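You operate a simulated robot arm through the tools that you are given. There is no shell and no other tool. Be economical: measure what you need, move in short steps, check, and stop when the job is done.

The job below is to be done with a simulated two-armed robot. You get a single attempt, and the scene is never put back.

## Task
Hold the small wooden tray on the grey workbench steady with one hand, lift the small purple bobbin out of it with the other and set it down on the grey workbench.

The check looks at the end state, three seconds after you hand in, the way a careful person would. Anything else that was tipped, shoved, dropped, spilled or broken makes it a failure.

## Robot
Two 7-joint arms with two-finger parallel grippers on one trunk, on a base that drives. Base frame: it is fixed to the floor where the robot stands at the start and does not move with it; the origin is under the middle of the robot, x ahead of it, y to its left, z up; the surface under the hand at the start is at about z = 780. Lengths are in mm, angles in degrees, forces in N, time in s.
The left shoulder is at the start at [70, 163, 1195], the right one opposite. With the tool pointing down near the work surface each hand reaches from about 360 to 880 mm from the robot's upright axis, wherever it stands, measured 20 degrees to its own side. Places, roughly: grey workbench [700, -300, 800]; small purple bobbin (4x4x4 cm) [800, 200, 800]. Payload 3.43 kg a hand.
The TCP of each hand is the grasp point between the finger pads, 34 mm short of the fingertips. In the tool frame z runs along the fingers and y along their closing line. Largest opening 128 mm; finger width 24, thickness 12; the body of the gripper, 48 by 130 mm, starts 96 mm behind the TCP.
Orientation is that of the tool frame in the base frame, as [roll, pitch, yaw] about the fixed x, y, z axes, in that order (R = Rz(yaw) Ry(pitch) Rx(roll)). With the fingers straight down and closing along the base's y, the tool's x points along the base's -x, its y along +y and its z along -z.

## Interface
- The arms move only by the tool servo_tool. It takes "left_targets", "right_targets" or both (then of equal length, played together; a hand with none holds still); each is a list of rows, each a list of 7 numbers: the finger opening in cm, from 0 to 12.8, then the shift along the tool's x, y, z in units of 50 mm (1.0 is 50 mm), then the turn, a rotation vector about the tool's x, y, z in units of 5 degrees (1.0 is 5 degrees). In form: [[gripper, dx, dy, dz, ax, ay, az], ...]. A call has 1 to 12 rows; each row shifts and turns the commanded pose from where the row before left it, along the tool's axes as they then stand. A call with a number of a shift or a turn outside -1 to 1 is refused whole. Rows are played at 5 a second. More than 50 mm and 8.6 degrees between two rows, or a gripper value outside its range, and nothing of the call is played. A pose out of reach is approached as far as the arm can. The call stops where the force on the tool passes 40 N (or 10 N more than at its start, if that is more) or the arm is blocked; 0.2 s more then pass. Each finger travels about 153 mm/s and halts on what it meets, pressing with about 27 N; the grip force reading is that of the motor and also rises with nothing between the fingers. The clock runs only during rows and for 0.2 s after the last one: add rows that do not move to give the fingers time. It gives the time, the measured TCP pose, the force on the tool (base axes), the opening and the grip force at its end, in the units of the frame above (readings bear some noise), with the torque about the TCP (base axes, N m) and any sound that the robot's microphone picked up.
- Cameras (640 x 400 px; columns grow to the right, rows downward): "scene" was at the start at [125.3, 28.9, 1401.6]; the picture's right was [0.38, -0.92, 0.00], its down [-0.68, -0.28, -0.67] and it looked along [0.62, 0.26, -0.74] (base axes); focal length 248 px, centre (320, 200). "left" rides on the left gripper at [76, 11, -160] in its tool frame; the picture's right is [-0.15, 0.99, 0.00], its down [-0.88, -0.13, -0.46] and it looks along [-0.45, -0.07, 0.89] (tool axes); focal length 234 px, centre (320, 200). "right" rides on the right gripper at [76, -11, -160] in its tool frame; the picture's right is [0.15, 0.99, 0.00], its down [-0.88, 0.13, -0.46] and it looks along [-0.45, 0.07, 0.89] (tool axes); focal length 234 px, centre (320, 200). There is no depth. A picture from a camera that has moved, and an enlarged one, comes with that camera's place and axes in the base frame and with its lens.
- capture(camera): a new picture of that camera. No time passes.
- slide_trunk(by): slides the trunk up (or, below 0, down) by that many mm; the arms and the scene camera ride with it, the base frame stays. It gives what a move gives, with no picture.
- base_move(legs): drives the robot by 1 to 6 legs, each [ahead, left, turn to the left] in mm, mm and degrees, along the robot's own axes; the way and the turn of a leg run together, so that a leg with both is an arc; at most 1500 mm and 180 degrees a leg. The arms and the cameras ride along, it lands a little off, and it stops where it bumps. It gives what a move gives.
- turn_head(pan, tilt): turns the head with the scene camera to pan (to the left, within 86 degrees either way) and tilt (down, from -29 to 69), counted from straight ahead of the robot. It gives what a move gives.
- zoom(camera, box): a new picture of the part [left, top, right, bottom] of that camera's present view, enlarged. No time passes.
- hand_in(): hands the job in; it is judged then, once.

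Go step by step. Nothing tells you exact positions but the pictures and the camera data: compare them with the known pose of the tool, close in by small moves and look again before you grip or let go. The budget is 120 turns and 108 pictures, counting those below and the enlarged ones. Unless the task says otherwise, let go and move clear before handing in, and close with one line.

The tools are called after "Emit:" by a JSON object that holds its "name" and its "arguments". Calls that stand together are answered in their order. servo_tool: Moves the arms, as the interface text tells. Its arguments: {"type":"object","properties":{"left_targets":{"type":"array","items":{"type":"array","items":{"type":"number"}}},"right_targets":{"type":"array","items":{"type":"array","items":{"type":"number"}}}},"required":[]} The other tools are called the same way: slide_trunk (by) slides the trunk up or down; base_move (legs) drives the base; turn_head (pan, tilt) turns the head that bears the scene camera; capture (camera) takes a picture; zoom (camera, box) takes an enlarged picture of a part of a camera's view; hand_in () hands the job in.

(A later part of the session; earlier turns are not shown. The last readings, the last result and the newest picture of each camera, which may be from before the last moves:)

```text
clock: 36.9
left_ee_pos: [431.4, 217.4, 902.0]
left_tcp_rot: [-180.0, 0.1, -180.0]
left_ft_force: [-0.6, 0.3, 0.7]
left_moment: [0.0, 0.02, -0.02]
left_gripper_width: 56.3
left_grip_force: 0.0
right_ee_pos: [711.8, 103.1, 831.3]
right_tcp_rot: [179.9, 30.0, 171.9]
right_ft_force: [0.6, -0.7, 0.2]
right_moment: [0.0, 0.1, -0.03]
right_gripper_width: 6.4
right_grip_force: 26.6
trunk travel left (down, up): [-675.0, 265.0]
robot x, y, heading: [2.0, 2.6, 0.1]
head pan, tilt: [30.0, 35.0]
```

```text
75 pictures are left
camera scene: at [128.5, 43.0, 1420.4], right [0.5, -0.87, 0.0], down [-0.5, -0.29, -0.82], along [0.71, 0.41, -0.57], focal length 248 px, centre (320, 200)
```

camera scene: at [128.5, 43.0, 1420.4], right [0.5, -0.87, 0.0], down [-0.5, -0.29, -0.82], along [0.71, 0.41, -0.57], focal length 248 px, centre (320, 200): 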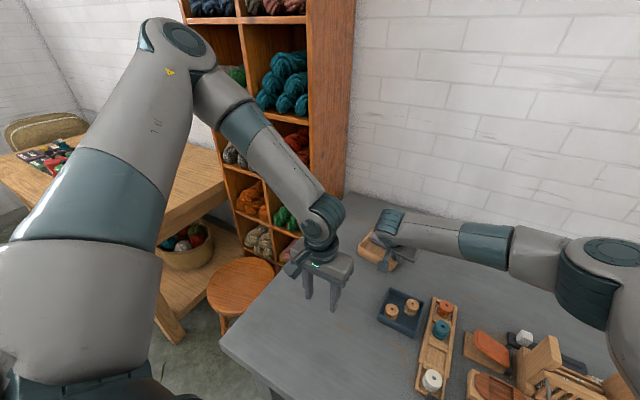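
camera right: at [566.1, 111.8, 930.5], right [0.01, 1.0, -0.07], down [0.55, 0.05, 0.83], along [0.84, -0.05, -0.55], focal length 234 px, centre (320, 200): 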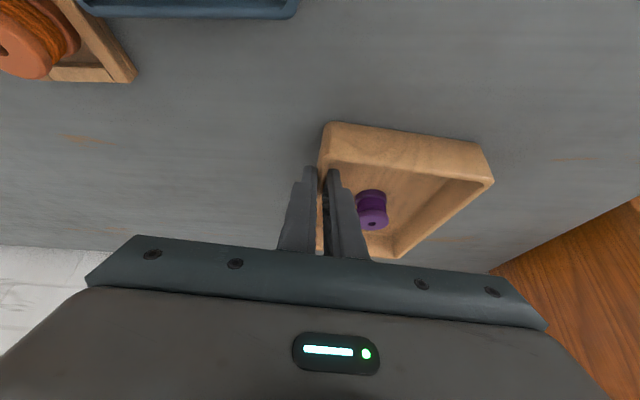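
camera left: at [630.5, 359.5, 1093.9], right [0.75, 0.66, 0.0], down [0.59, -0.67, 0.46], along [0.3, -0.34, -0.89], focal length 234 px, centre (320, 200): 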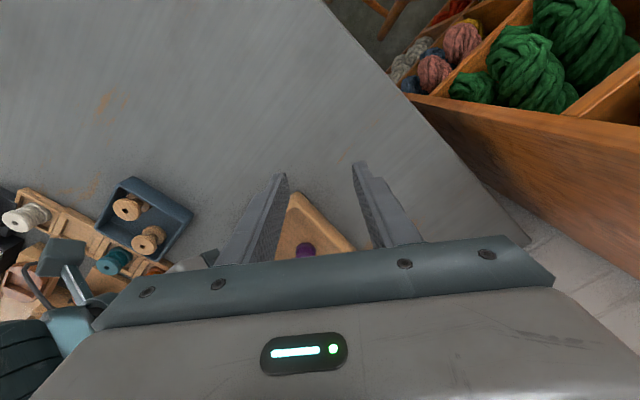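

New plan: the right arm has the good posture, so the roles swap. The left hand will hold the tray's left wall (leaning back, within reach), and the right hand takes the bobbin after the robot shifts left a little. First the right hand releases the tray and rises.

Emit:
{"name": "servo_tool", "arguments": {"right_targets": [[1.5, 0, 0, 0, 0, 0, 0], [2.4, 0, 0, 0, 0, 0, 0], [2.8, 0, 0, 0, 0, 0, 0], [2.8, -0.25, 0, -0.433, 0, 0, 0], [2.8, -0.25, 0, -0.433, 0, 0, 0], [2.8, -0.25, 0, -0.433, 0, 0, 0], [2.8, -0.25, 0, -0.433, 0, 0, 0], [2.8, 0, 0, 0, 0, 0, 0]]}}

Emit:
{"name": "capture", "arguments": {"camera": "right"}}

```text
clock: 38.6
left_ee_pos: [431.9, 216.4, 902.6]
left_tcp_rot: [179.9, 0.0, 180.0]
left_ft_force: [-0.5, 0.0, 0.9]
left_moment: [-0.02, 0.02, 0.04]
left_gripper_width: 56.0
left_grip_force: 0.1
right_ee_pos: [711.7, 101.6, 932.0]
right_tcp_rot: [179.9, 30.0, 171.9]
right_ft_force: [0.2, 0.6, 0.6]
right_moment: [-0.02, 0.02, 0.03]
right_gripper_width: 28.0
right_grip_force: 0.1
trunk travel left (down, up): [-675.0, 265.0]
robot x, y, heading: [2.1, -2.6, -0.1]
head pan, tilt: [30.0, 35.0]
```

```text
74 pictures are left
camera right: at [566.4, 112.3, 1030.4], right [0.01, 1.0, -0.07], down [0.55, 0.05, 0.83], along [0.84, -0.05, -0.55], focal length 234 px, centre (320, 200)
```

right: 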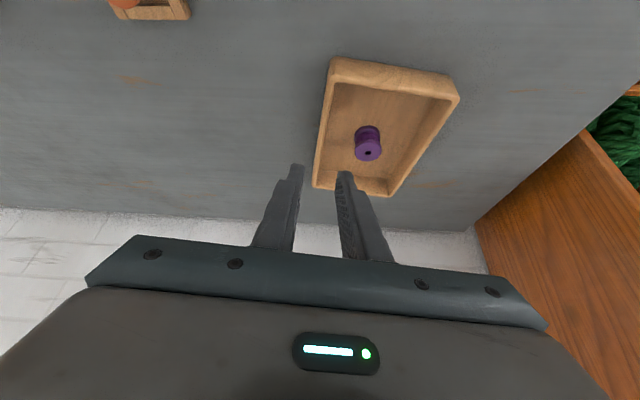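

The tray is undisturbed. Before driving, I test whether the right hand, upright, can reach above the bobbin.

Emit:
{"name": "servo_tool", "arguments": {"right_targets": [[5.6, 0, 0, 0, 0, 1, 0], [5.6, 0, 0, 0, 0, 1, 0], [5.6, 0, 0, 0, 0, 1, 0], [5.6, 0, 0, 0, 0, 1, 0], [5.6, 0, 0, 0, 0, 1, 0], [5.6, 0, 0, 0, 0, 1, 0], [5.6, -0.373, 0.403, 0, 0, 0, 0], [5.6, -0.373, 0.403, 0, 0, 0, 0], [5.6, -0.373, 0.403, 0, 0, 0, 0], [5.6, 0, 0, 0, 0, 0, 0]]}}

Emit:
{"name": "capture", "arguments": {"camera": "right"}}

Emit:
{"name": "capture", "arguments": {"camera": "scene"}}

```text
clock: 40.9
left_ee_pos: [432.6, 217.6, 902.0]
left_tcp_rot: [-180.0, 0.0, 179.9]
left_ft_force: [-0.2, -0.4, 0.3]
left_moment: [0.01, 0.0, 0.02]
left_gripper_width: 56.1
left_grip_force: 0.0
right_ee_pos: [742.1, 128.8, 930.9]
right_tcp_rot: [-180.0, 0.0, 171.9]
right_ft_force: [0.7, 1.1, -0.4]
right_moment: [-0.03, 0.02, 0.0]
right_gripper_width: 55.9
right_grip_force: 0.0
right hand out of reach, approached as far as the arm can: row 8, 9
trunk travel left (down, up): [-675.0, 265.0]
robot x, y, heading: [0.0, 2.0, 0.1]
head pan, tilt: [30.0, 35.0]
```

```text
73 pictures are left
camera right: at [665.6, 128.4, 1089.3], right [-0.01, 1.0, 0.0], down [0.89, 0.01, 0.46], along [0.46, 0.0, -0.89], focal length 234 px, centre (320, 200)
```

right: 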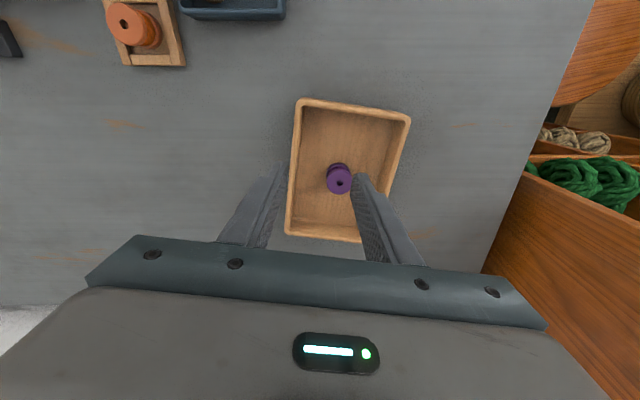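

```text
72 pictures are left
camera scene: at [128.7, 43.2, 1420.4], right [0.5, -0.87, 0.0], down [-0.5, -0.29, -0.82], along [0.71, 0.41, -0.57], focal length 248 px, centre (320, 200)
```

scene: 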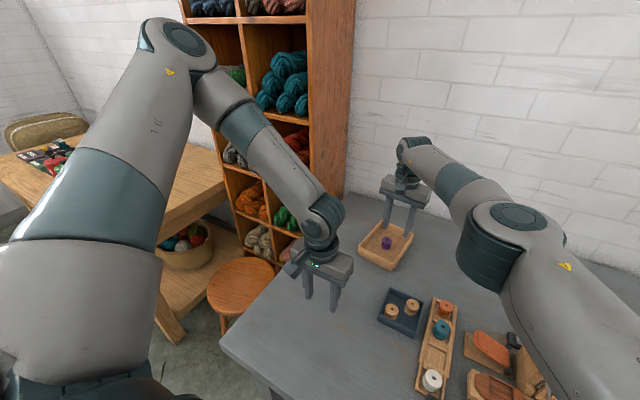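

The right hand gets to (742, 129) and needs a bit more. I pull it back and drive the robot 200 mm to the left, parallel to the bench.

Emit:
{"name": "servo_tool", "arguments": {"right_targets": [[5.6, 0.9, -0.2, 0, 0, 0, 0], [5.6, 0.9, -0.2, 0, 0, 0, 0], [5.6, 0.9, -0.2, 0, 0, 0, 0], [5.6, 0.9, -0.2, 0, 0, 0, 0], [5.6, 0, 0, 0, 0, 0, 0]]}}

Emit:
{"name": "base_move", "arguments": {"legs": [[0, 200, 0]]}}

Emit:
{"name": "turn_head", "arguments": {"pan": 0, "tilt": 48}}

Emit:
{"name": "capture", "arguments": {"camera": "scene"}}

```text
clock: 42.0
left_ee_pos: [432.3, 216.7, 903.4]
left_tcp_rot: [180.0, 0.0, 179.9]
left_ft_force: [-0.2, 0.0, 0.6]
left_moment: [-0.02, 0.04, -0.01]
left_gripper_width: 55.9
left_grip_force: 0.0
right_ee_pos: [555.3, 114.0, 934.6]
right_tcp_rot: [-180.0, -0.1, 171.9]
right_ft_force: [0.3, 0.0, -0.2]
right_moment: [-0.01, 0.02, -0.01]
right_gripper_width: 56.2
right_grip_force: 0.0
trunk travel left (down, up): [-675.0, 265.0]
robot x, y, heading: [0.6, 0.5, -0.0]
head pan, tilt: [30.0, 35.0]
```

```text
clock: 43.7
left_ee_pos: [433.1, 416.7, 902.9]
left_tcp_rot: [-179.9, 0.1, 179.7]
left_ft_force: [-0.9, 0.3, 1.1]
left_moment: [0.0, -0.01, -0.01]
left_gripper_width: 56.0
left_grip_force: 0.0
right_ee_pos: [555.9, 312.9, 934.1]
right_tcp_rot: [179.9, 0.0, 171.7]
right_ft_force: [-0.1, 0.0, -1.1]
right_moment: [-0.03, 0.03, 0.02]
right_gripper_width: 56.2
right_grip_force: 0.0
trunk travel left (down, up): [-675.0, 265.0]
robot x, y, heading: [-1.7, 203.9, -0.1]
head pan, tilt: [30.0, 35.0]
```

```text
clock: 44.6
left_ee_pos: [431.6, 416.0, 903.8]
left_tcp_rot: [-180.0, 0.0, 179.9]
left_ft_force: [0.0, 0.4, -0.1]
left_moment: [0.01, 0.02, 0.02]
left_gripper_width: 55.9
left_grip_force: 0.1
right_ee_pos: [556.0, 312.2, 934.8]
right_tcp_rot: [-180.0, 0.0, 171.7]
right_ft_force: [0.1, 0.3, 1.4]
right_moment: [-0.02, -0.01, -0.02]
right_gripper_width: 56.1
right_grip_force: 0.1
trunk travel left (down, up): [-675.0, 265.0]
robot x, y, heading: [-2.5, 200.9, -0.1]
head pan, tilt: [0.0, 48.0]
```

```text
71 pictures are left
camera scene: at [131.4, 199.5, 1401.4], right [0.0, -1.0, 0.0], down [-0.74, 0.0, -0.67], along [0.67, 0.0, -0.74], focal length 248 px, centre (320, 200)
```

scene: 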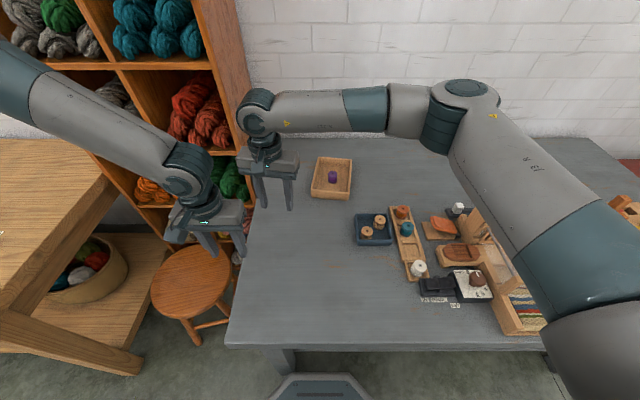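

Both arms moved along safely. Now the right hand moves out of the way to the right while the left hand goes ahead, turns to yaw 172 and leans back 30°.

Emit:
{"name": "servo_tool", "arguments": {"left_targets": [[3.5, -0.5, 0, 0, 0, 0, 0.8], [3.5, -0.5, 0, 0, 0, 0, 0.8], [3.5, -0.5, 0, 0, 0, -1, 0], [3.5, 0, 0, 0, 0, -1, 0], [3.5, 0, 0, 0, 0, -1, 0], [3.5, 0, 0, 0, 0, -1, 0], [3.5, 0, 0, 0, 0, -1, 0], [3.5, 0, 0, 0, 0, -1, 0], [3.5, 0, 0, 0, 0, 0, 0]], "right_targets": [[5.6, 0, -0.8, 0, 0, 0, 0], [5.6, 0, -0.8, 0, 0, 0, 0], [5.6, 0, -0.8, 0, 0, 0, 0], [5.6, 0, -0.8, 0, 0, 0, 0], [5.6, 0, -0.8, 0, 0, 0, 0], [5.6, 0, -0.8, 0, 0, 0, 0], [5.6, 0, 0, 0, 0, 0, 0], [5.6, 0, 0, 0, 0, 0, 0], [5.6, 0, 0, 0, 0, 0, 0]]}}

Emit:
{"name": "capture", "arguments": {"camera": "left"}}

Emit:
{"name": "capture", "arguments": {"camera": "scene"}}

```text
clock: 46.6
left_ee_pos: [507.5, 411.4, 904.5]
left_tcp_rot: [-180.0, 30.1, 171.8]
left_ft_force: [0.4, 0.6, 0.4]
left_moment: [0.0, 0.0, 0.01]
left_gripper_width: 34.8
left_grip_force: 0.1
right_ee_pos: [520.4, 75.2, 938.2]
right_tcp_rot: [179.9, 0.1, 171.8]
right_ft_force: [0.0, -0.9, 0.1]
right_moment: [-0.02, -0.04, 0.0]
right_gripper_width: 56.1
right_grip_force: 0.1
trunk travel left (down, up): [-675.0, 265.0]
robot x, y, heading: [-1.6, 201.4, -0.1]
head pan, tilt: [0.0, 48.0]
```

```text
70 pictures are left
camera left: at [365.6, 442.8, 1002.8], right [0.27, 0.96, 0.07], down [0.51, -0.2, 0.84], along [0.82, -0.19, -0.54], focal length 234 px, centre (320, 200)
```

left: 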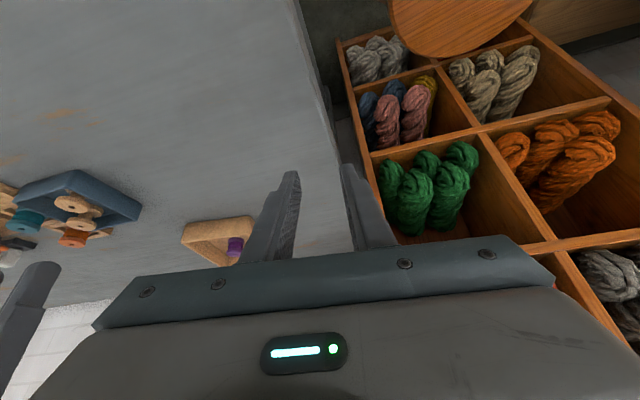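

```text
69 pictures are left
camera scene: at [131.4, 199.2, 1401.4], right [0.0, -1.0, 0.0], down [-0.74, 0.0, -0.67], along [0.67, 0.0, -0.74], focal length 248 px, centre (320, 200)
```

scene: 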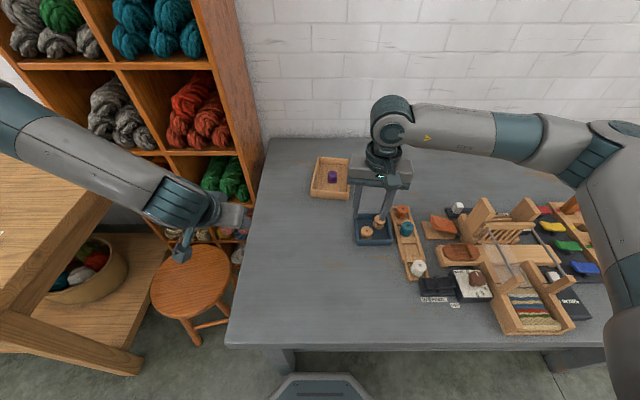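

The left-wall grip point is near (722, 224). I bring the left hand to hover over it.

Emit:
{"name": "servo_tool", "arguments": {"left_targets": [[3.5, -0.5145, -0.3885, 0.2975, 0, 0, 0], [3.5, -0.5145, -0.3885, 0.2975, 0, 0, 0], [3.5, -0.5145, -0.3885, 0.2975, 0, 0, 0], [3.5, -0.5145, -0.3885, 0.2975, 0, 0, 0], [3.5, -0.5145, -0.3885, 0.2975, 0, 0, 0], [3.5, -0.5145, -0.3885, 0.2975, 0, 0, 0], [3.5, -0.5145, -0.3885, 0.2975, 0, 0, 0], [3.5, -0.5145, -0.3885, 0.2975, 0, 0, 0], [3.5, 0, 0, 0, 0, 0, 0]]}}

Emit:
{"name": "capture", "arguments": {"camera": "left"}}

Emit:
{"name": "capture", "arguments": {"camera": "scene"}}

```text
clock: 48.6
left_ee_pos: [677.4, 358.9, 987.2]
left_tcp_rot: [-180.0, 30.0, 171.7]
left_ft_force: [0.8, 0.7, 0.2]
left_moment: [-0.03, 0.0, 0.03]
left_gripper_width: 35.0
left_grip_force: 0.1
left hand out of reach, approached as far as the arm can: row 2, 3, 4, 5, 6, 7, 8
right_ee_pos: [519.9, 77.2, 937.4]
right_tcp_rot: [179.9, 0.0, 171.7]
right_ft_force: [0.3, 0.3, -0.3]
right_moment: [0.01, 0.01, -0.03]
right_gripper_width: 56.3
right_grip_force: 0.1
trunk travel left (down, up): [-675.0, 265.0]
robot x, y, heading: [-0.4, 202.6, -0.2]
head pan, tilt: [0.0, 48.0]
```

```text
68 pictures are left
camera left: at [535.7, 390.2, 1086.0], right [0.27, 0.96, 0.07], down [0.51, -0.2, 0.84], along [0.82, -0.19, -0.55], focal length 234 px, centre (320, 200)
```

left: 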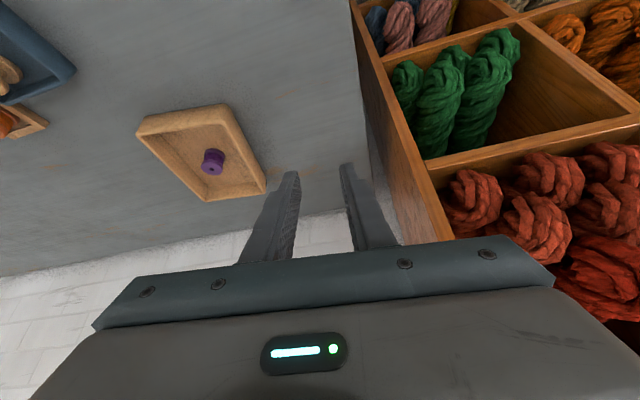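

```text
67 pictures are left
camera scene: at [131.5, 199.7, 1401.4], right [0.0, -1.0, 0.0], down [-0.74, 0.0, -0.67], along [0.67, 0.0, -0.74], focal length 248 px, centre (320, 200)
```

scene: 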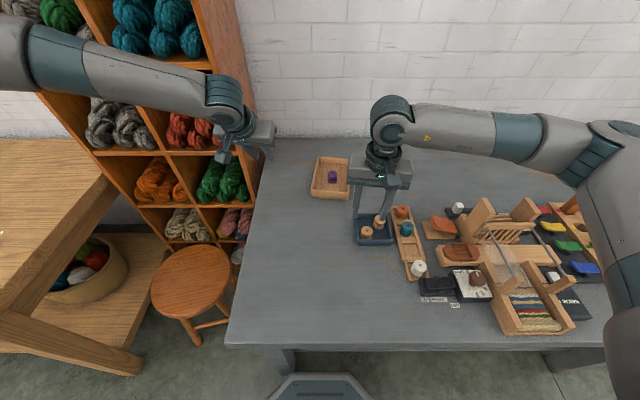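

The left arm's posture (elbow high and outward) still limits it. I straighten the left hand and bring it in front of the robot, mirroring where the right arm started, moving the right hand a little aside.

Emit:
{"name": "servo_tool", "arguments": {"left_targets": [[3.5, 0.8, 0, 0, 0, 1, 0], [3.5, 0.8, 0, 0, 0, 1, 0], [3.5, 0.8, 0, 0, 0, 1, 0], [3.5, 0.8, 0, 0, 0, 1, 0], [3.5, 0.5, 0, 0, 0, 1, 0], [3.5, 0.5, 0, 0, 0, 1, 0], [3.5, 0, -0.6, 0, 0, 0, -0.8], [3.5, 0, -0.6, 0, 0, 0, -0.8], [3.5, 0, -0.6, 0, 0, 0, 0], [3.5, 0, 0, 0, 0, 0, 0]], "right_targets": [[5.6, 0, -0.9, 0, 0, 0, 0], [5.6, 0, -0.9, 0, 0, 0, 0], [5.6, 0, 0, 0, 0, 0, 0], [5.6, 0, 0, 0, 0, 0, 0], [5.6, 0, 0, 0, 0, 0, 0], [5.6, 0, 0, 0, 0, 0, 0], [5.6, 0, 0, 0, 0, 0, 0], [5.6, 0, 0, 0, 0, 0, 0], [5.6, 0, 0, 0, 0, 0, 0], [5.6, 0, 0, 0, 0, 0, 0]]}}

Emit:
{"name": "capture", "arguments": {"camera": "scene"}}

```text
clock: 50.8
left_ee_pos: [463.2, 349.2, 946.5]
left_tcp_rot: [-179.9, -0.1, 179.8]
left_ft_force: [-0.5, -0.1, 0.6]
left_moment: [0.0, -0.01, 0.01]
left_gripper_width: 35.0
left_grip_force: 0.0
left hand out of reach, approached as far as the arm can: row 7, 8, 9
right_ee_pos: [507.1, -13.3, 941.3]
right_tcp_rot: [179.9, 0.0, 171.6]
right_ft_force: [0.0, -0.1, -0.7]
right_moment: [0.0, 0.03, -0.02]
right_gripper_width: 56.1
right_grip_force: 0.0
trunk travel left (down, up): [-675.0, 265.0]
robot x, y, heading: [2.6, 201.2, 0.1]
head pan, tilt: [0.0, 48.0]
```

```text
66 pictures are left
camera scene: at [131.5, 199.8, 1401.4], right [0.0, -1.0, 0.0], down [-0.74, 0.0, -0.67], along [0.67, 0.0, -0.74], focal length 248 px, centre (320, 200)
```

scene: 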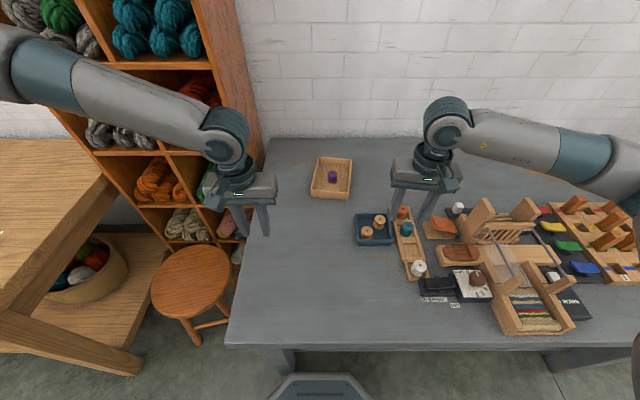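

The left arm cannot work inwards, so I change the layout. The left hand, leaning out to the left, will pinch the tray's front wall near its left end, and the right hand, leaning back-right, will take the bobbin. The robot should then stand a bit right and closer, where the floor and bench legs look clear. First I bring the right hand inward and up so that it clears the loom during the drive.

Emit:
{"name": "servo_tool", "arguments": {"right_targets": [[5.6, -0.279, 0.722, -0.197, 0, 0, 0], [5.6, -0.279, 0.722, -0.197, 0, 0, 0], [5.6, -0.279, 0.722, -0.197, 0, 0, 0], [5.6, -0.279, 0.722, -0.197, 0, 0, 0], [5.6, -0.279, 0.722, -0.197, 0, 0, 0], [5.6, -0.279, 0.722, -0.197, 0, 0, 0], [5.6, 0, 0, 0, 0, 0, 0]]}}

Emit:
{"name": "base_move", "arguments": {"legs": [[0, -240, 0]]}}

Emit:
{"name": "turn_head", "arguments": {"pan": 0, "tilt": 60}}

Emit:
{"name": "capture", "arguments": {"camera": "scene"}}

```text
clock: 52.4
left_ee_pos: [464.1, 349.4, 946.2]
left_tcp_rot: [-179.9, 0.0, 179.8]
left_ft_force: [0.1, -1.0, -0.4]
left_moment: [0.0, -0.02, 0.01]
left_gripper_width: 34.9
left_grip_force: 0.0
right_ee_pos: [622.6, 187.6, 994.0]
right_tcp_rot: [179.9, 0.0, 171.8]
right_ft_force: [0.1, -0.3, -0.2]
right_moment: [0.02, 0.0, 0.04]
right_gripper_width: 56.4
right_grip_force: 0.2
trunk travel left (down, up): [-675.0, 265.0]
robot x, y, heading: [-0.3, 200.9, -0.2]
head pan, tilt: [0.0, 48.0]
```

```text
clock: 54.2
left_ee_pos: [463.3, 106.5, 945.2]
left_tcp_rot: [-179.8, 0.1, 179.7]
left_ft_force: [-0.1, 0.2, 0.5]
left_moment: [-0.02, 0.01, 0.0]
left_gripper_width: 35.0
left_grip_force: 0.1
right_ee_pos: [621.1, -55.1, 993.1]
right_tcp_rot: [179.9, 0.0, 171.8]
right_ft_force: [-0.5, -1.0, 0.7]
right_moment: [-0.01, -0.02, 0.0]
right_gripper_width: 56.0
right_grip_force: 0.0
trunk travel left (down, up): [-675.0, 265.0]
robot x, y, heading: [-2.9, -42.4, -0.3]
head pan, tilt: [0.0, 48.0]
```

```text
clock: 54.9
left_ee_pos: [463.6, 107.4, 944.9]
left_tcp_rot: [-180.0, 0.0, 179.6]
left_ft_force: [-0.9, -0.6, 0.2]
left_moment: [0.0, -0.03, -0.01]
left_gripper_width: 34.9
left_grip_force: 0.0
right_ee_pos: [619.5, -55.6, 992.4]
right_tcp_rot: [180.0, 0.0, 171.6]
right_ft_force: [0.6, -0.1, 0.1]
right_moment: [0.02, -0.02, 0.0]
right_gripper_width: 55.9
right_grip_force: 0.0
trunk travel left (down, up): [-675.0, 265.0]
robot x, y, heading: [-1.4, -41.8, -0.1]
head pan, tilt: [0.0, 60.0]
```

```text
65 pictures are left
camera scene: at [118.1, -42.5, 1386.1], right [-0.01, -1.0, 0.0], down [-0.87, 0.01, -0.5], along [0.5, 0.0, -0.87], focal length 248 px, centre (320, 200)
```

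scene: 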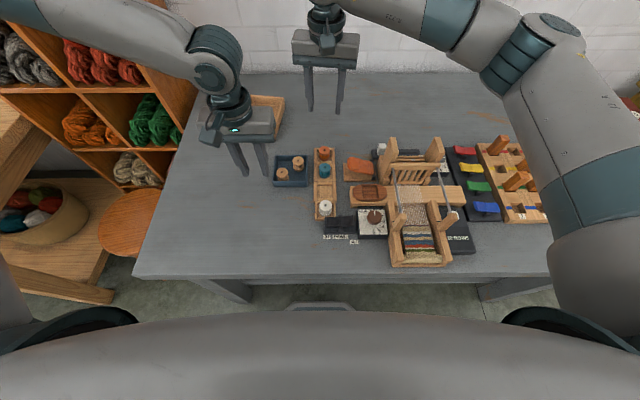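

The space under the bench ahead of the base looks clear, with legs well to either side. I drive 80 mm ahead.

Emit:
{"name": "base_move", "arguments": {"legs": [[80, 0, 0]]}}

Emit:
{"name": "capture", "arguments": {"camera": "scene"}}

```text
clock: 56.1
left_ee_pos: [524.5, 105.4, 945.6]
left_tcp_rot: [-179.9, 0.0, 179.4]
left_ft_force: [-0.5, 0.4, 0.6]
left_moment: [0.04, -0.01, -0.02]
left_gripper_width: 34.9
left_grip_force: 0.1
right_ee_pos: [682.7, -57.2, 991.2]
right_tcp_rot: [-180.0, -0.1, 171.4]
right_ft_force: [-0.4, -0.2, -0.1]
right_moment: [0.0, 0.02, -0.01]
right_gripper_width: 56.1
right_grip_force: 0.1
trunk travel left (down, up): [-675.0, 265.0]
robot x, y, heading: [60.8, -38.2, -0.6]
head pan, tilt: [0.0, 60.0]
stopped in leg 1: the robot was blocked; the commanded pose is now the measured one
```

```text
64 pictures are left
camera scene: at [179.5, -41.7, 1386.0], right [-0.01, -1.0, 0.0], down [-0.87, 0.01, -0.5], along [0.5, -0.01, -0.87], focal length 248 px, centre (320, 200)
```

scene: 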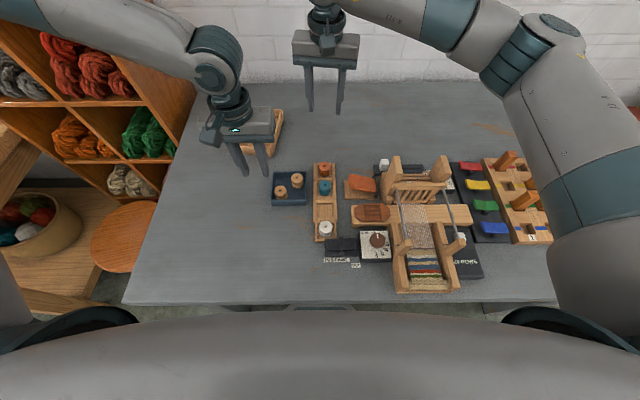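

The robot stopped at +61 mm; the bench edge is still at x≈255 and everything stands as before. I back off a few millimetres to release contact, then check the tray's place.

Emit:
{"name": "base_move", "arguments": {"legs": [[-8, 0, 0.5]]}}

Emit:
{"name": "turn_head", "arguments": {"pan": 20, "tilt": 48}}

Emit:
{"name": "capture", "arguments": {"camera": "scene"}}

```text
clock: 56.9
left_ee_pos: [516.7, 110.1, 945.5]
left_tcp_rot: [-179.9, -0.1, 180.0]
left_ft_force: [-0.7, 0.4, -0.2]
left_moment: [0.02, 0.01, 0.0]
left_gripper_width: 34.8
left_grip_force: 0.1
right_ee_pos: [676.0, -52.3, 990.2]
right_tcp_rot: [180.0, -0.2, 171.8]
right_ft_force: [-0.2, 0.4, 0.3]
right_moment: [-0.01, 0.03, -0.01]
right_gripper_width: 55.9
right_grip_force: 0.0
trunk travel left (down, up): [-675.0, 265.0]
robot x, y, heading: [56.0, -39.4, -0.1]
head pan, tilt: [0.0, 60.0]
```

```text
clock: 57.7
left_ee_pos: [516.1, 109.6, 945.9]
left_tcp_rot: [-180.0, -0.1, 180.0]
left_ft_force: [0.0, -0.2, 0.0]
left_moment: [-0.04, -0.01, -0.02]
left_gripper_width: 35.0
left_grip_force: 0.1
right_ee_pos: [674.8, -52.3, 992.0]
right_tcp_rot: [-180.0, -0.1, 171.8]
right_ft_force: [1.1, 0.1, -0.6]
right_moment: [-0.01, -0.03, -0.04]
right_gripper_width: 56.1
right_grip_force: 0.0
trunk travel left (down, up): [-675.0, 265.0]
robot x, y, heading: [51.2, -41.6, -0.2]
head pan, tilt: [20.0, 48.0]
```

```text
63 pictures are left
camera scene: at [179.2, -14.0, 1401.4], right [0.34, -0.94, 0.0], down [-0.7, -0.25, -0.67], along [0.63, 0.23, -0.74], focal length 248 px, centre (320, 200)
```

scene: 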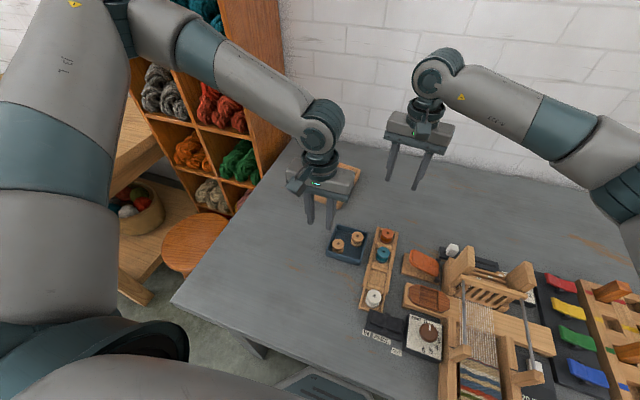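

Now the left hand moves out to the left of the tray and turns to yaw 82 with a 30° lean to the left.

Emit:
{"name": "servo_tool", "arguments": {"left_targets": [[4, -0.247, 0.733, 0, 0, 0, 0], [4, -0.247, 0.733, 0, 0, 0, 0], [4, -0.247, 0.733, 0, 0, 0, 0], [4, -0.247, 0.733, 0, 0, 0, 0], [4, -0.247, 0.733, 0, 0, 0, 0], [4, -0.247, 0.733, 0, 0, 0, 0], [4, 0, 0, 0, 0, 0, 1], [4, 0, 0, 0, 0, 0, 1], [4, 0, 0, 0, 0, 0, 1], [4, 0, 0, 0, 0, 0, 1], [4, 0, 0, 0, 0, 0, 1], [4, 0, 0, 0, 0, 0, 1]]}}

Emit:
{"name": "servo_tool", "arguments": {"left_targets": [[4, 0, 0, 0, 0, 0, 1], [4, 0, 0, 0, 0, 0, 1], [4, 0, 0, 0, 0, 0, 1], [4, 0, 0, 0, 0, 0, 1], [4, 0, 0, 0, 0, 0, 1], [4, 0, 0, 0, 0, 0, 1], [4, 0, 0, 0, 0, 0, 1], [4, 0, 0, 0, 0, 0, 1], [4, 0, 0, 0, 0, 0, 1], [4, 0, 0, 0, 0, 0, 1], [4, 0, 0, 0, 0, 0, 1], [4, 0, 0, 0, 0, 0, 1]]}}

Emit:
{"name": "servo_tool", "arguments": {"left_targets": [[4, 0, 0, 0, 0, 0, 0.8], [4, 0, 0, 0, 0, 0, 0.8], [4, 0, 0, 0, 0, -1, 0], [4, 0, 0, 0, 0, -1, 0], [4, 0, 0, 0, 0, -1, 0], [4, 0, 0, 0, 0, -1, 0], [4, 0, 0, 0, 0, -1, 0], [4, 0, 0, 0, 0, -1, 0], [4, 0, 0, 0, 0, 0, 0]]}}

Emit:
{"name": "capture", "arguments": {"camera": "scene"}}

```text
clock: 60.3
left_ee_pos: [589.7, 329.5, 945.5]
left_tcp_rot: [-179.9, 0.1, 149.9]
left_ft_force: [-0.2, 0.7, 0.5]
left_moment: [-0.02, 0.0, 0.0]
left_gripper_width: 39.8
left_grip_force: 0.2
right_ee_pos: [675.0, -50.4, 992.3]
right_tcp_rot: [-180.0, 0.0, 171.8]
right_ft_force: [0.1, -0.5, -0.7]
right_moment: [-0.06, 0.02, -0.01]
right_gripper_width: 56.3
right_grip_force: 0.1
trunk travel left (down, up): [-675.0, 265.0]
robot x, y, heading: [51.9, -42.0, 0.1]
head pan, tilt: [20.0, 48.0]
```

```text
clock: 62.9
left_ee_pos: [589.3, 329.3, 944.4]
left_tcp_rot: [-179.9, 0.1, 89.8]
left_ft_force: [0.2, 1.1, -1.0]
left_moment: [0.01, 0.0, -0.01]
left_gripper_width: 39.8
left_grip_force: 0.0
right_ee_pos: [675.0, -51.8, 991.6]
right_tcp_rot: [-179.9, -0.1, 171.8]
right_ft_force: [-0.5, -0.5, -0.6]
right_moment: [-0.01, 0.01, 0.01]
right_gripper_width: 56.1
right_grip_force: 0.0
trunk travel left (down, up): [-675.0, 265.0]
robot x, y, heading: [48.2, -40.0, 0.0]
head pan, tilt: [20.0, 48.0]
```

```text
clock: 64.9
left_ee_pos: [590.1, 327.5, 945.3]
left_tcp_rot: [-180.0, 30.1, 82.0]
left_ft_force: [-0.5, 0.3, 0.6]
left_moment: [-0.01, 0.03, 0.02]
left_gripper_width: 40.0
left_grip_force: 0.1
right_ee_pos: [676.5, -53.2, 991.1]
right_tcp_rot: [-179.9, -0.1, 171.9]
right_ft_force: [-0.5, 0.0, -0.2]
right_moment: [0.03, 0.02, 0.03]
right_gripper_width: 56.2
right_grip_force: 0.2
trunk travel left (down, up): [-675.0, 265.0]
robot x, y, heading: [53.8, -36.9, -0.2]
head pan, tilt: [20.0, 48.0]
```

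```text
62 pictures are left
camera scene: at [179.4, -14.3, 1401.4], right [0.34, -0.94, 0.0], down [-0.7, -0.25, -0.67], along [0.63, 0.23, -0.74], focal length 248 px, centre (320, 200)
```

scene: 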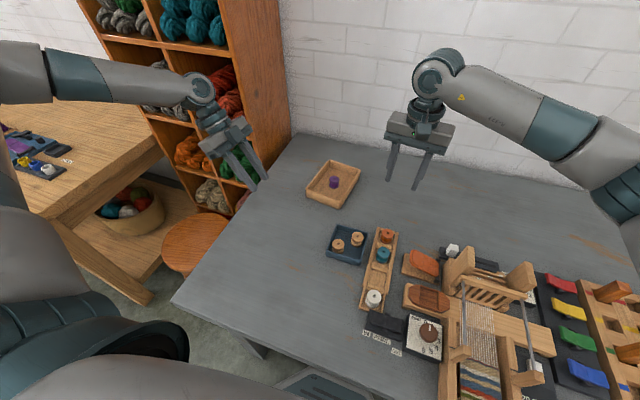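

The posture is fine. I move the left hand to hover near the left end of the front wall.

Emit:
{"name": "servo_tool", "arguments": {"left_targets": [[4, -0.165, 0.488, 0.28, 0, 0, 0], [4, -0.165, 0.488, 0.28, 0, 0, 0], [4, -0.165, 0.488, 0.28, 0, 0, 0], [4, -0.165, 0.488, 0.28, 0, 0, 0], [4, -0.165, 0.488, 0.28, 0, 0, 0], [4, 0, 0, 0, 0, 0, 0]]}}

Emit:
{"name": "capture", "arguments": {"camera": "left"}}

```text
clock: 66.3
left_ee_pos: [700.9, 241.4, 903.9]
left_tcp_rot: [180.0, 30.1, 82.0]
left_ft_force: [-0.3, 1.9, -0.1]
left_moment: [0.01, -0.01, 0.03]
left_gripper_width: 39.8
left_grip_force: 0.0
right_ee_pos: [675.5, -50.4, 992.3]
right_tcp_rot: [-179.9, -0.2, 171.8]
right_ft_force: [0.5, 0.8, 0.2]
right_moment: [0.0, -0.02, 0.0]
right_gripper_width: 56.3
right_grip_force: 0.0
trunk travel left (down, up): [-675.0, 265.0]
robot x, y, heading: [52.2, -38.7, 0.1]
head pan, tilt: [20.0, 48.0]
```

```text
61 pictures are left
camera left: at [730.8, 384.2, 1002.5], right [0.96, -0.26, 0.07], down [-0.2, -0.51, 0.84], along [-0.18, -0.82, -0.54], focal length 234 px, centre (320, 200)
```

left: 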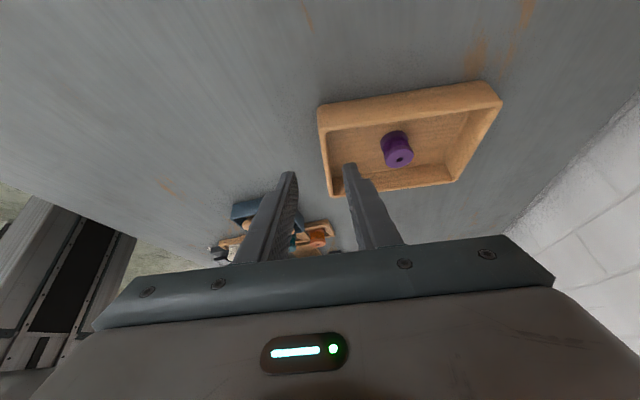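

Reached without trouble. I zoom to locate the front-left corner and wall precisely.

Emit:
{"name": "zoom", "arguments": {"camera": "left", "box": [260, 70, 516, 230]}}

```text
2.50 times, centred on (388, 150) of left
camera zoom: at [730.8, 384.2, 1002.5], right [0.96, -0.26, 0.07], down [-0.2, -0.51, 0.84], along [-0.18, -0.82, -0.54], focal length 585 px, centre (150, 325)
```

zoom: 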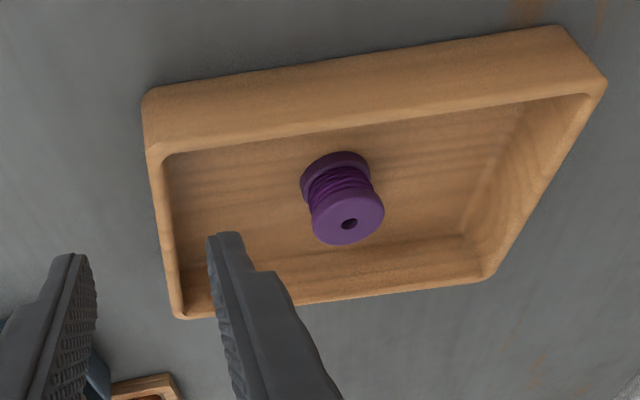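

The front wall sits between the fingers. I go down two-thirds of the way and check.

Emit:
{"name": "servo_tool", "arguments": {"left_targets": [[3.6, 0.034, 0.037, 0.35, 0, 0, 0], [3.6, 0.034, 0.037, 0.35, 0, 0, 0], [3.6, 0.034, 0.037, 0.35, 0, 0, 0], [3.6, 0, 0, 0, 0, 0, 0]]}}

Emit:
{"name": "zoom", "arguments": {"camera": "left", "box": [240, 90, 496, 250]}}

```text
clock: 67.3
left_ee_pos: [680.3, 221.0, 879.5]
left_tcp_rot: [179.8, 29.9, 82.0]
left_ft_force: [0.4, -0.3, -1.0]
left_moment: [0.03, 0.0, -0.01]
left_gripper_width: 36.0
left_grip_force: 0.0
left hand out of reach, approached as far as the arm can: row 1, 2, 3
right_ee_pos: [675.4, -51.4, 991.1]
right_tcp_rot: [-180.0, -0.1, 171.8]
right_ft_force: [0.4, 1.2, 0.4]
right_moment: [0.0, -0.04, 0.0]
right_gripper_width: 56.4
right_grip_force: 0.1
trunk travel left (down, up): [-675.0, 265.0]
robot x, y, heading: [50.3, -38.9, -0.0]
head pan, tilt: [20.0, 48.0]
```

```text
2.50 times, centred on (368, 170) of left
camera zoom: at [711.8, 362.9, 979.1], right [0.96, -0.26, 0.07], down [-0.2, -0.51, 0.83], along [-0.18, -0.82, -0.55], focal length 585 px, centre (200, 275)
```

zoom: 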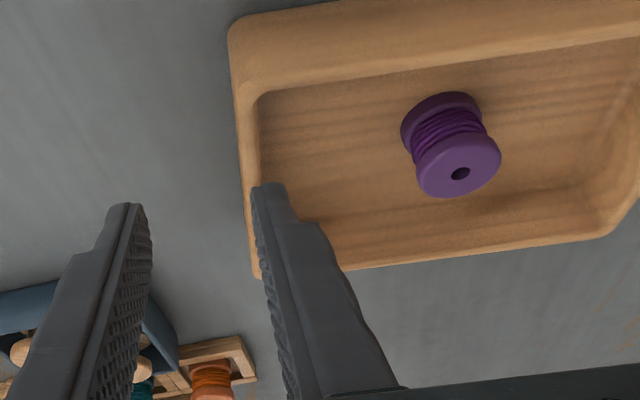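

The reach shrinks as the hand goes lower, so lowering the trunk brings the same good postures down to the tray. I raise both hands first, then slide the trunk down 110 mm.

Emit:
{"name": "servo_tool", "arguments": {"left_targets": [[4, 0, 0, -0.563, 0, 0, 0], [4, -0.2, 0.1, -0.563, 0, 0, 0], [4, -0.25, 0.1, -0.563, 0, 0, 0], [4, 0, 0, 0, 0, 0, 0]], "right_targets": [[5.6, 0, 0, -0.7, 0, 0, 0], [5.6, 0, 0, -0.7, 0, 0, 0], [5.6, 0, 0, -0.7, 0, 0, 0], [5.6, 0, 0, 0, 0, 0, 0]]}}

Emit:
{"name": "slide_trunk", "arguments": {"by": -90}}

Emit:
{"name": "capture", "arguments": {"camera": "scene"}}

```text
clock: 68.3
left_ee_pos: [695.8, 242.7, 966.3]
left_tcp_rot: [-179.9, 30.1, 82.1]
left_ft_force: [-0.1, -0.1, 0.8]
left_moment: [-0.01, 0.0, 0.01]
left_gripper_width: 40.0
left_grip_force: 0.1
right_ee_pos: [672.4, -51.3, 1096.7]
right_tcp_rot: [180.0, -0.3, 171.8]
right_ft_force: [-0.1, -0.6, -0.4]
right_moment: [-0.01, 0.03, 0.0]
right_gripper_width: 56.0
right_grip_force: 0.0
trunk travel left (down, up): [-675.0, 265.0]
robot x, y, heading: [55.0, -35.9, 0.1]
head pan, tilt: [20.0, 48.0]
```

```text
clock: 69.6
left_ee_pos: [696.6, 241.3, 876.3]
left_tcp_rot: [180.0, 30.2, 81.9]
left_ft_force: [0.3, -0.1, -0.3]
left_moment: [0.02, 0.0, 0.01]
left_gripper_width: 39.8
left_grip_force: 0.0
right_ee_pos: [672.9, -52.3, 1008.3]
right_tcp_rot: [-180.0, -0.1, 171.7]
right_ft_force: [0.0, 0.3, 0.7]
right_moment: [0.01, 0.0, -0.01]
right_gripper_width: 56.0
right_grip_force: 0.1
trunk travel left (down, up): [-585.0, 355.0]
robot x, y, heading: [52.6, -38.3, -0.1]
head pan, tilt: [20.0, 48.0]
```

```text
58 pictures are left
camera scene: at [179.0, -13.9, 1311.5], right [0.34, -0.94, 0.0], down [-0.7, -0.25, -0.67], along [0.63, 0.23, -0.74], focal length 248 px, centre (320, 200)
```

scene: 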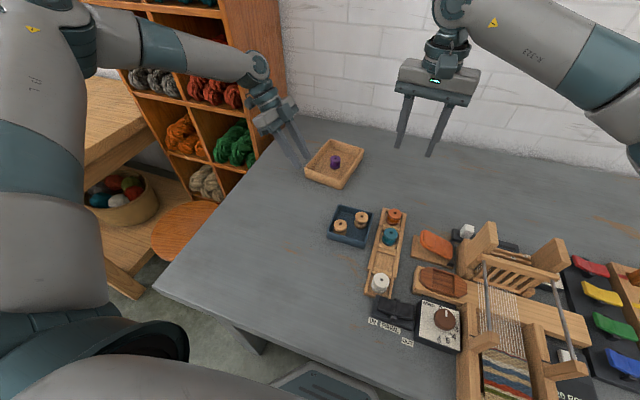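

I try approaching the wall now with small steps, keeping the fingertips just at rim height.

Emit:
{"name": "servo_tool", "arguments": {"left_targets": [[4, -0.13, 0.093, 0.365, 0, 0, 0], [4, -0.13, 0.093, 0.365, 0, 0, 0], [4, 0, 0, 0, 0, 0, 0]]}}

Emit:
{"name": "zoom", "arguments": {"camera": "left", "box": [240, 90, 496, 250]}}

```text
clock: 70.4
left_ee_pos: [701.0, 209.0, 850.3]
left_tcp_rot: [-180.0, 30.1, 82.2]
left_ft_force: [-0.2, -0.4, 0.0]
left_moment: [-0.01, -0.02, -0.03]
left_gripper_width: 40.0
left_grip_force: 0.0
right_ee_pos: [673.2, -52.4, 1006.4]
right_tcp_rot: [180.0, -0.1, 171.8]
right_ft_force: [0.4, 0.3, -0.4]
right_moment: [-0.04, 0.0, 0.02]
right_gripper_width: 56.3
right_grip_force: 0.1
trunk travel left (down, up): [-585.0, 355.0]
robot x, y, heading: [51.4, -42.4, -0.2]
head pan, tilt: [20.0, 48.0]
```

```text
2.50 times, centred on (368, 170) of left
camera zoom: at [731.6, 352.0, 949.5], right [0.96, -0.26, 0.07], down [-0.2, -0.51, 0.84], along [-0.18, -0.82, -0.54], focal length 585 px, centre (200, 275)
```

zoom: 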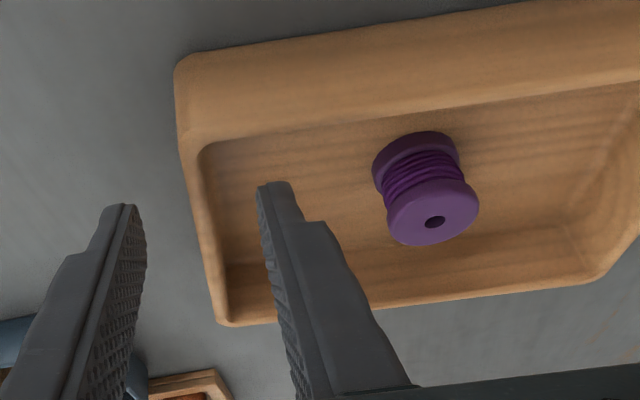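

Well centred. I lower 18 mm and check before closing.

Emit:
{"name": "servo_tool", "arguments": {"left_targets": [[3.6, 0.09, 0, 0.156, 0, 0, 0], [3.6, 0.09, 0, 0.156, 0, 0, 0], [3, 0, 0, 0, 0, 0, 0]]}}

Emit:
{"name": "zoom", "arguments": {"camera": "left", "box": [240, 90, 496, 250]}}

```text
clock: 71.2
left_ee_pos: [700.7, 210.4, 831.5]
left_tcp_rot: [180.0, 30.1, 82.0]
left_ft_force: [-0.8, 0.6, 0.4]
left_moment: [0.01, 0.0, 0.02]
left_gripper_width: 30.0
left_grip_force: 0.1
right_ee_pos: [673.3, -52.0, 1008.3]
right_tcp_rot: [179.9, -0.1, 171.8]
right_ft_force: [-1.0, -0.1, -0.1]
right_moment: [-0.03, -0.01, -0.01]
right_gripper_width: 56.1
right_grip_force: 0.0
trunk travel left (down, up): [-585.0, 355.0]
robot x, y, heading: [54.5, -38.2, -0.0]
head pan, tilt: [20.0, 48.0]
```

```text
2.50 times, centred on (368, 170) of left
camera zoom: at [732.2, 352.8, 931.2], right [0.96, -0.26, 0.07], down [-0.2, -0.51, 0.84], along [-0.18, -0.82, -0.54], focal length 585 px, centre (200, 275)
```

zoom: 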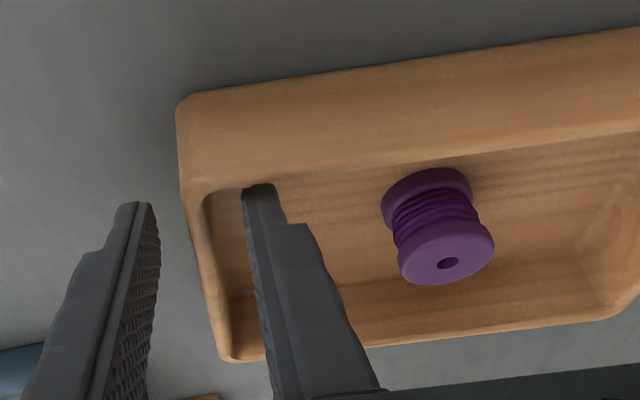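

The wall is slightly nearer the inner finger; I shift 2 mm and close partway to check.

Emit:
{"name": "servo_tool", "arguments": {"left_targets": [[2.4, 0, 0.04, 0, 0, 0, 0], [1.5, 0, 0, 0, 0, 0, 0], [1.5, 0, 0, 0, 0, 0, 0]]}}

Emit:
{"name": "zoom", "arguments": {"camera": "left", "box": [240, 90, 496, 250]}}

```text
clock: 72.0
left_ee_pos: [703.2, 210.1, 832.8]
left_tcp_rot: [-179.8, 30.2, 82.1]
left_ft_force: [-0.4, 0.3, 0.2]
left_moment: [0.0, 0.03, 0.01]
left_gripper_width: 15.1
left_grip_force: 0.1
right_ee_pos: [673.9, -51.3, 1005.6]
right_tcp_rot: [180.0, -0.1, 171.8]
right_ft_force: [-0.3, 0.1, -0.7]
right_moment: [0.01, -0.01, 0.01]
right_gripper_width: 56.2
right_grip_force: 0.0
trunk travel left (down, up): [-585.0, 355.0]
robot x, y, heading: [56.6, -41.1, -0.2]
head pan, tilt: [20.0, 48.0]
```

```text
2.50 times, centred on (368, 170) of left
camera zoom: at [734.3, 352.5, 931.0], right [0.96, -0.26, 0.07], down [-0.2, -0.51, 0.84], along [-0.18, -0.82, -0.54], focal length 585 px, centre (200, 275)
```

zoom: 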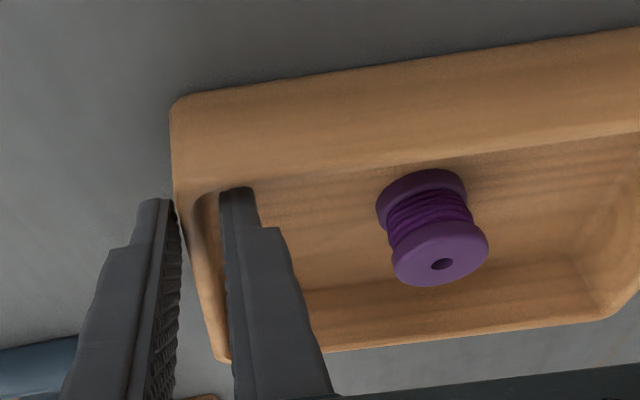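

Centred and contact-free at 15 mm. Closing on the front wall now.

Emit:
{"name": "servo_tool", "arguments": {"left_targets": [[1.1, 0, 0, 0, 0, 0, 0], [0.8, 0, 0, 0, 0, 0, 0], [0.5, 0, 0, 0, 0, 0, 0], [0.2, 0, 0, 0, 0, 0, 0], [0, 0, 0, 0, 0, 0, 0], [0, 0, 0, 0, 0, 0, 0]]}}

Emit:
{"name": "capture", "arguments": {"camera": "left"}}

Emit:
{"name": "capture", "arguments": {"camera": "scene"}}

```text
clock: 73.4
left_ee_pos: [702.5, 210.4, 833.4]
left_tcp_rot: [-179.9, 30.1, 82.0]
left_ft_force: [0.1, -0.9, 1.6]
left_moment: [-0.01, 0.03, -0.05]
left_gripper_width: 6.5
left_grip_force: 27.1
right_ee_pos: [673.4, -53.5, 1007.6]
right_tcp_rot: [-180.0, -0.1, 171.8]
right_ft_force: [0.6, 0.1, 0.5]
right_moment: [-0.02, -0.02, -0.01]
right_gripper_width: 56.0
right_grip_force: 0.0
trunk travel left (down, up): [-585.0, 355.0]
robot x, y, heading: [51.0, -38.0, -0.1]
head pan, tilt: [20.0, 48.0]
```

```text
54 pictures are left
camera left: at [734.3, 352.5, 931.1], right [0.96, -0.26, 0.07], down [-0.2, -0.51, 0.84], along [-0.18, -0.82, -0.54], focal length 234 px, centre (320, 200)
```

left: 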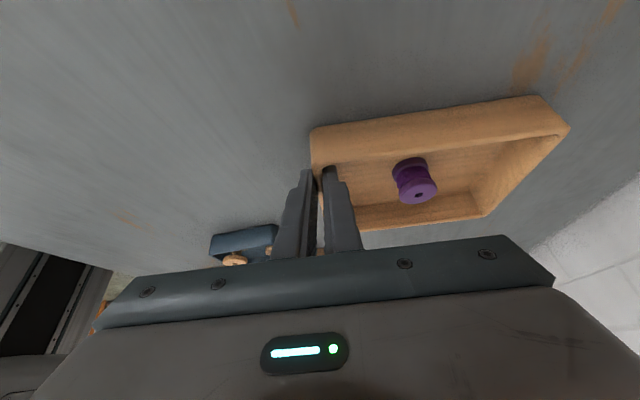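

```text
53 pictures are left
camera scene: at [179.4, -13.9, 1311.4], right [0.34, -0.94, 0.0], down [-0.7, -0.25, -0.67], along [0.63, 0.23, -0.74], focal length 248 px, centre (320, 200)
```

scene: 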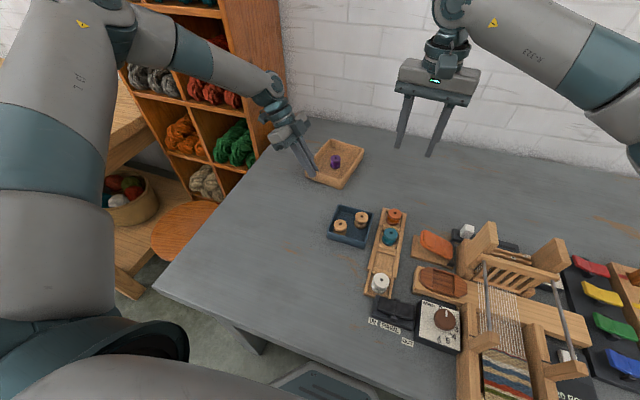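

The tray is held by the left hand (6.5 mm, 27 N). Now I turn the right hand to yaw≈212 with a 20° lean back-right, before going to the bobbin.

Emit:
{"name": "servo_tool", "arguments": {"right_targets": [[5.6, 0, 0, 0, 0, 0, -1], [5.6, 0, 0, 0, 0, 0, -1], [5.6, 0, 0, 0, 0, 0, -1], [5.6, 0, 0, 0, 0, 0, -1], [5.6, 0, 0, 0, 0, 0, -1], [5.6, 0, 0, 0, 0, 0, -1], [5.6, 0, 0, 0, 0, 0, -1], [5.6, 0, 0, 0, 0, 0, -1], [5.6, 0, 0, 0, 0, -1, 0], [5.6, 0, 0, 0, 0, -1, 0], [5.6, 0, 0, 0, 0, -1, 0], [5.6, 0, 0, 0, 0, -1, 0]]}}

```text
clock: 76.0
left_ee_pos: [702.0, 209.0, 833.2]
left_tcp_rot: [-180.0, 30.1, 82.1]
left_ft_force: [0.1, -0.1, 0.2]
left_moment: [-0.12, -0.03, -0.03]
left_gripper_width: 6.6
left_grip_force: 27.0
right_ee_pos: [673.6, -52.1, 1005.9]
right_tcp_rot: [179.9, 20.0, -148.3]
right_ft_force: [-0.1, -0.6, -0.3]
right_moment: [-0.01, -0.03, -0.01]
right_gripper_width: 56.0
right_grip_force: 0.1
trunk travel left (down, up): [-585.0, 355.0]
robot x, y, heading: [53.5, -39.1, 0.3]
head pan, tilt: [20.0, 48.0]
```

Now to a hover along the approach line, up and back-right of the bobbin.

Emit:
{"name": "servo_tool", "arguments": {"right_targets": [[5.6, -0.39, 0.407, 0.539, 0, 0, 0], [5.6, -0.39, 0.407, 0.539, 0, 0, 0], [5.6, -0.39, 0.407, 0.539, 0, 0, 0], [5.6, -0.39, 0.407, 0.539, 0, 0, 0], [5.6, -0.39, 0.407, 0.539, 0, 0, 0], [5.6, -0.39, 0.407, 0.539, 0, 0, 0], [5.6, 0, 0, 0, 0, 0, 0]]}}

Emit:
{"name": "capture", "arguments": {"camera": "right"}}

Emit:
{"name": "capture", "arguments": {"camera": "scene"}}

```text
clock: 77.6
left_ee_pos: [703.0, 209.8, 831.8]
left_tcp_rot: [-179.8, 30.1, 82.1]
left_ft_force: [0.5, -0.8, -0.2]
left_moment: [-0.1, 0.02, 0.01]
left_gripper_width: 6.6
left_grip_force: 26.5
right_ee_pos: [750.3, 137.9, 897.2]
right_tcp_rot: [179.9, 19.9, -148.2]
right_ft_force: [0.2, -0.1, -0.7]
right_moment: [-0.01, 0.0, 0.0]
right_gripper_width: 56.2
right_grip_force: 0.0
trunk travel left (down, up): [-585.0, 355.0]
robot x, y, heading: [51.7, -38.9, -0.1]
head pan, tilt: [20.0, 48.0]
```

```text
52 pictures are left
camera right: at [648.3, 62.2, 1018.5], right [-0.64, 0.77, -0.05], down [0.5, 0.46, 0.73], along [0.58, 0.44, -0.68], focal length 234 px, centre (320, 200)
```

right: 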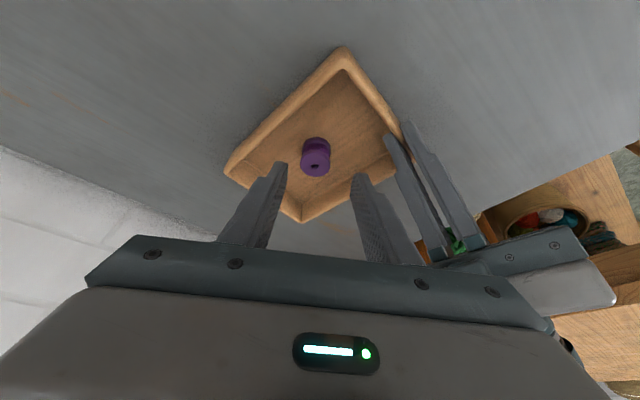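

```text
51 pictures are left
camera scene: at [179.4, -14.5, 1311.4], right [0.34, -0.94, 0.0], down [-0.7, -0.25, -0.67], along [0.63, 0.23, -0.74], focal length 248 px, centre (320, 200)
```

scene: 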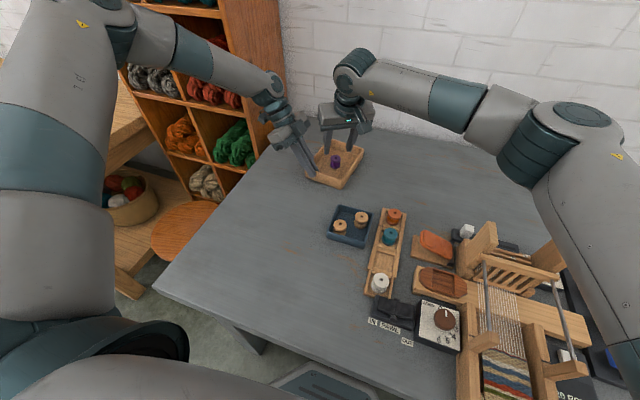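

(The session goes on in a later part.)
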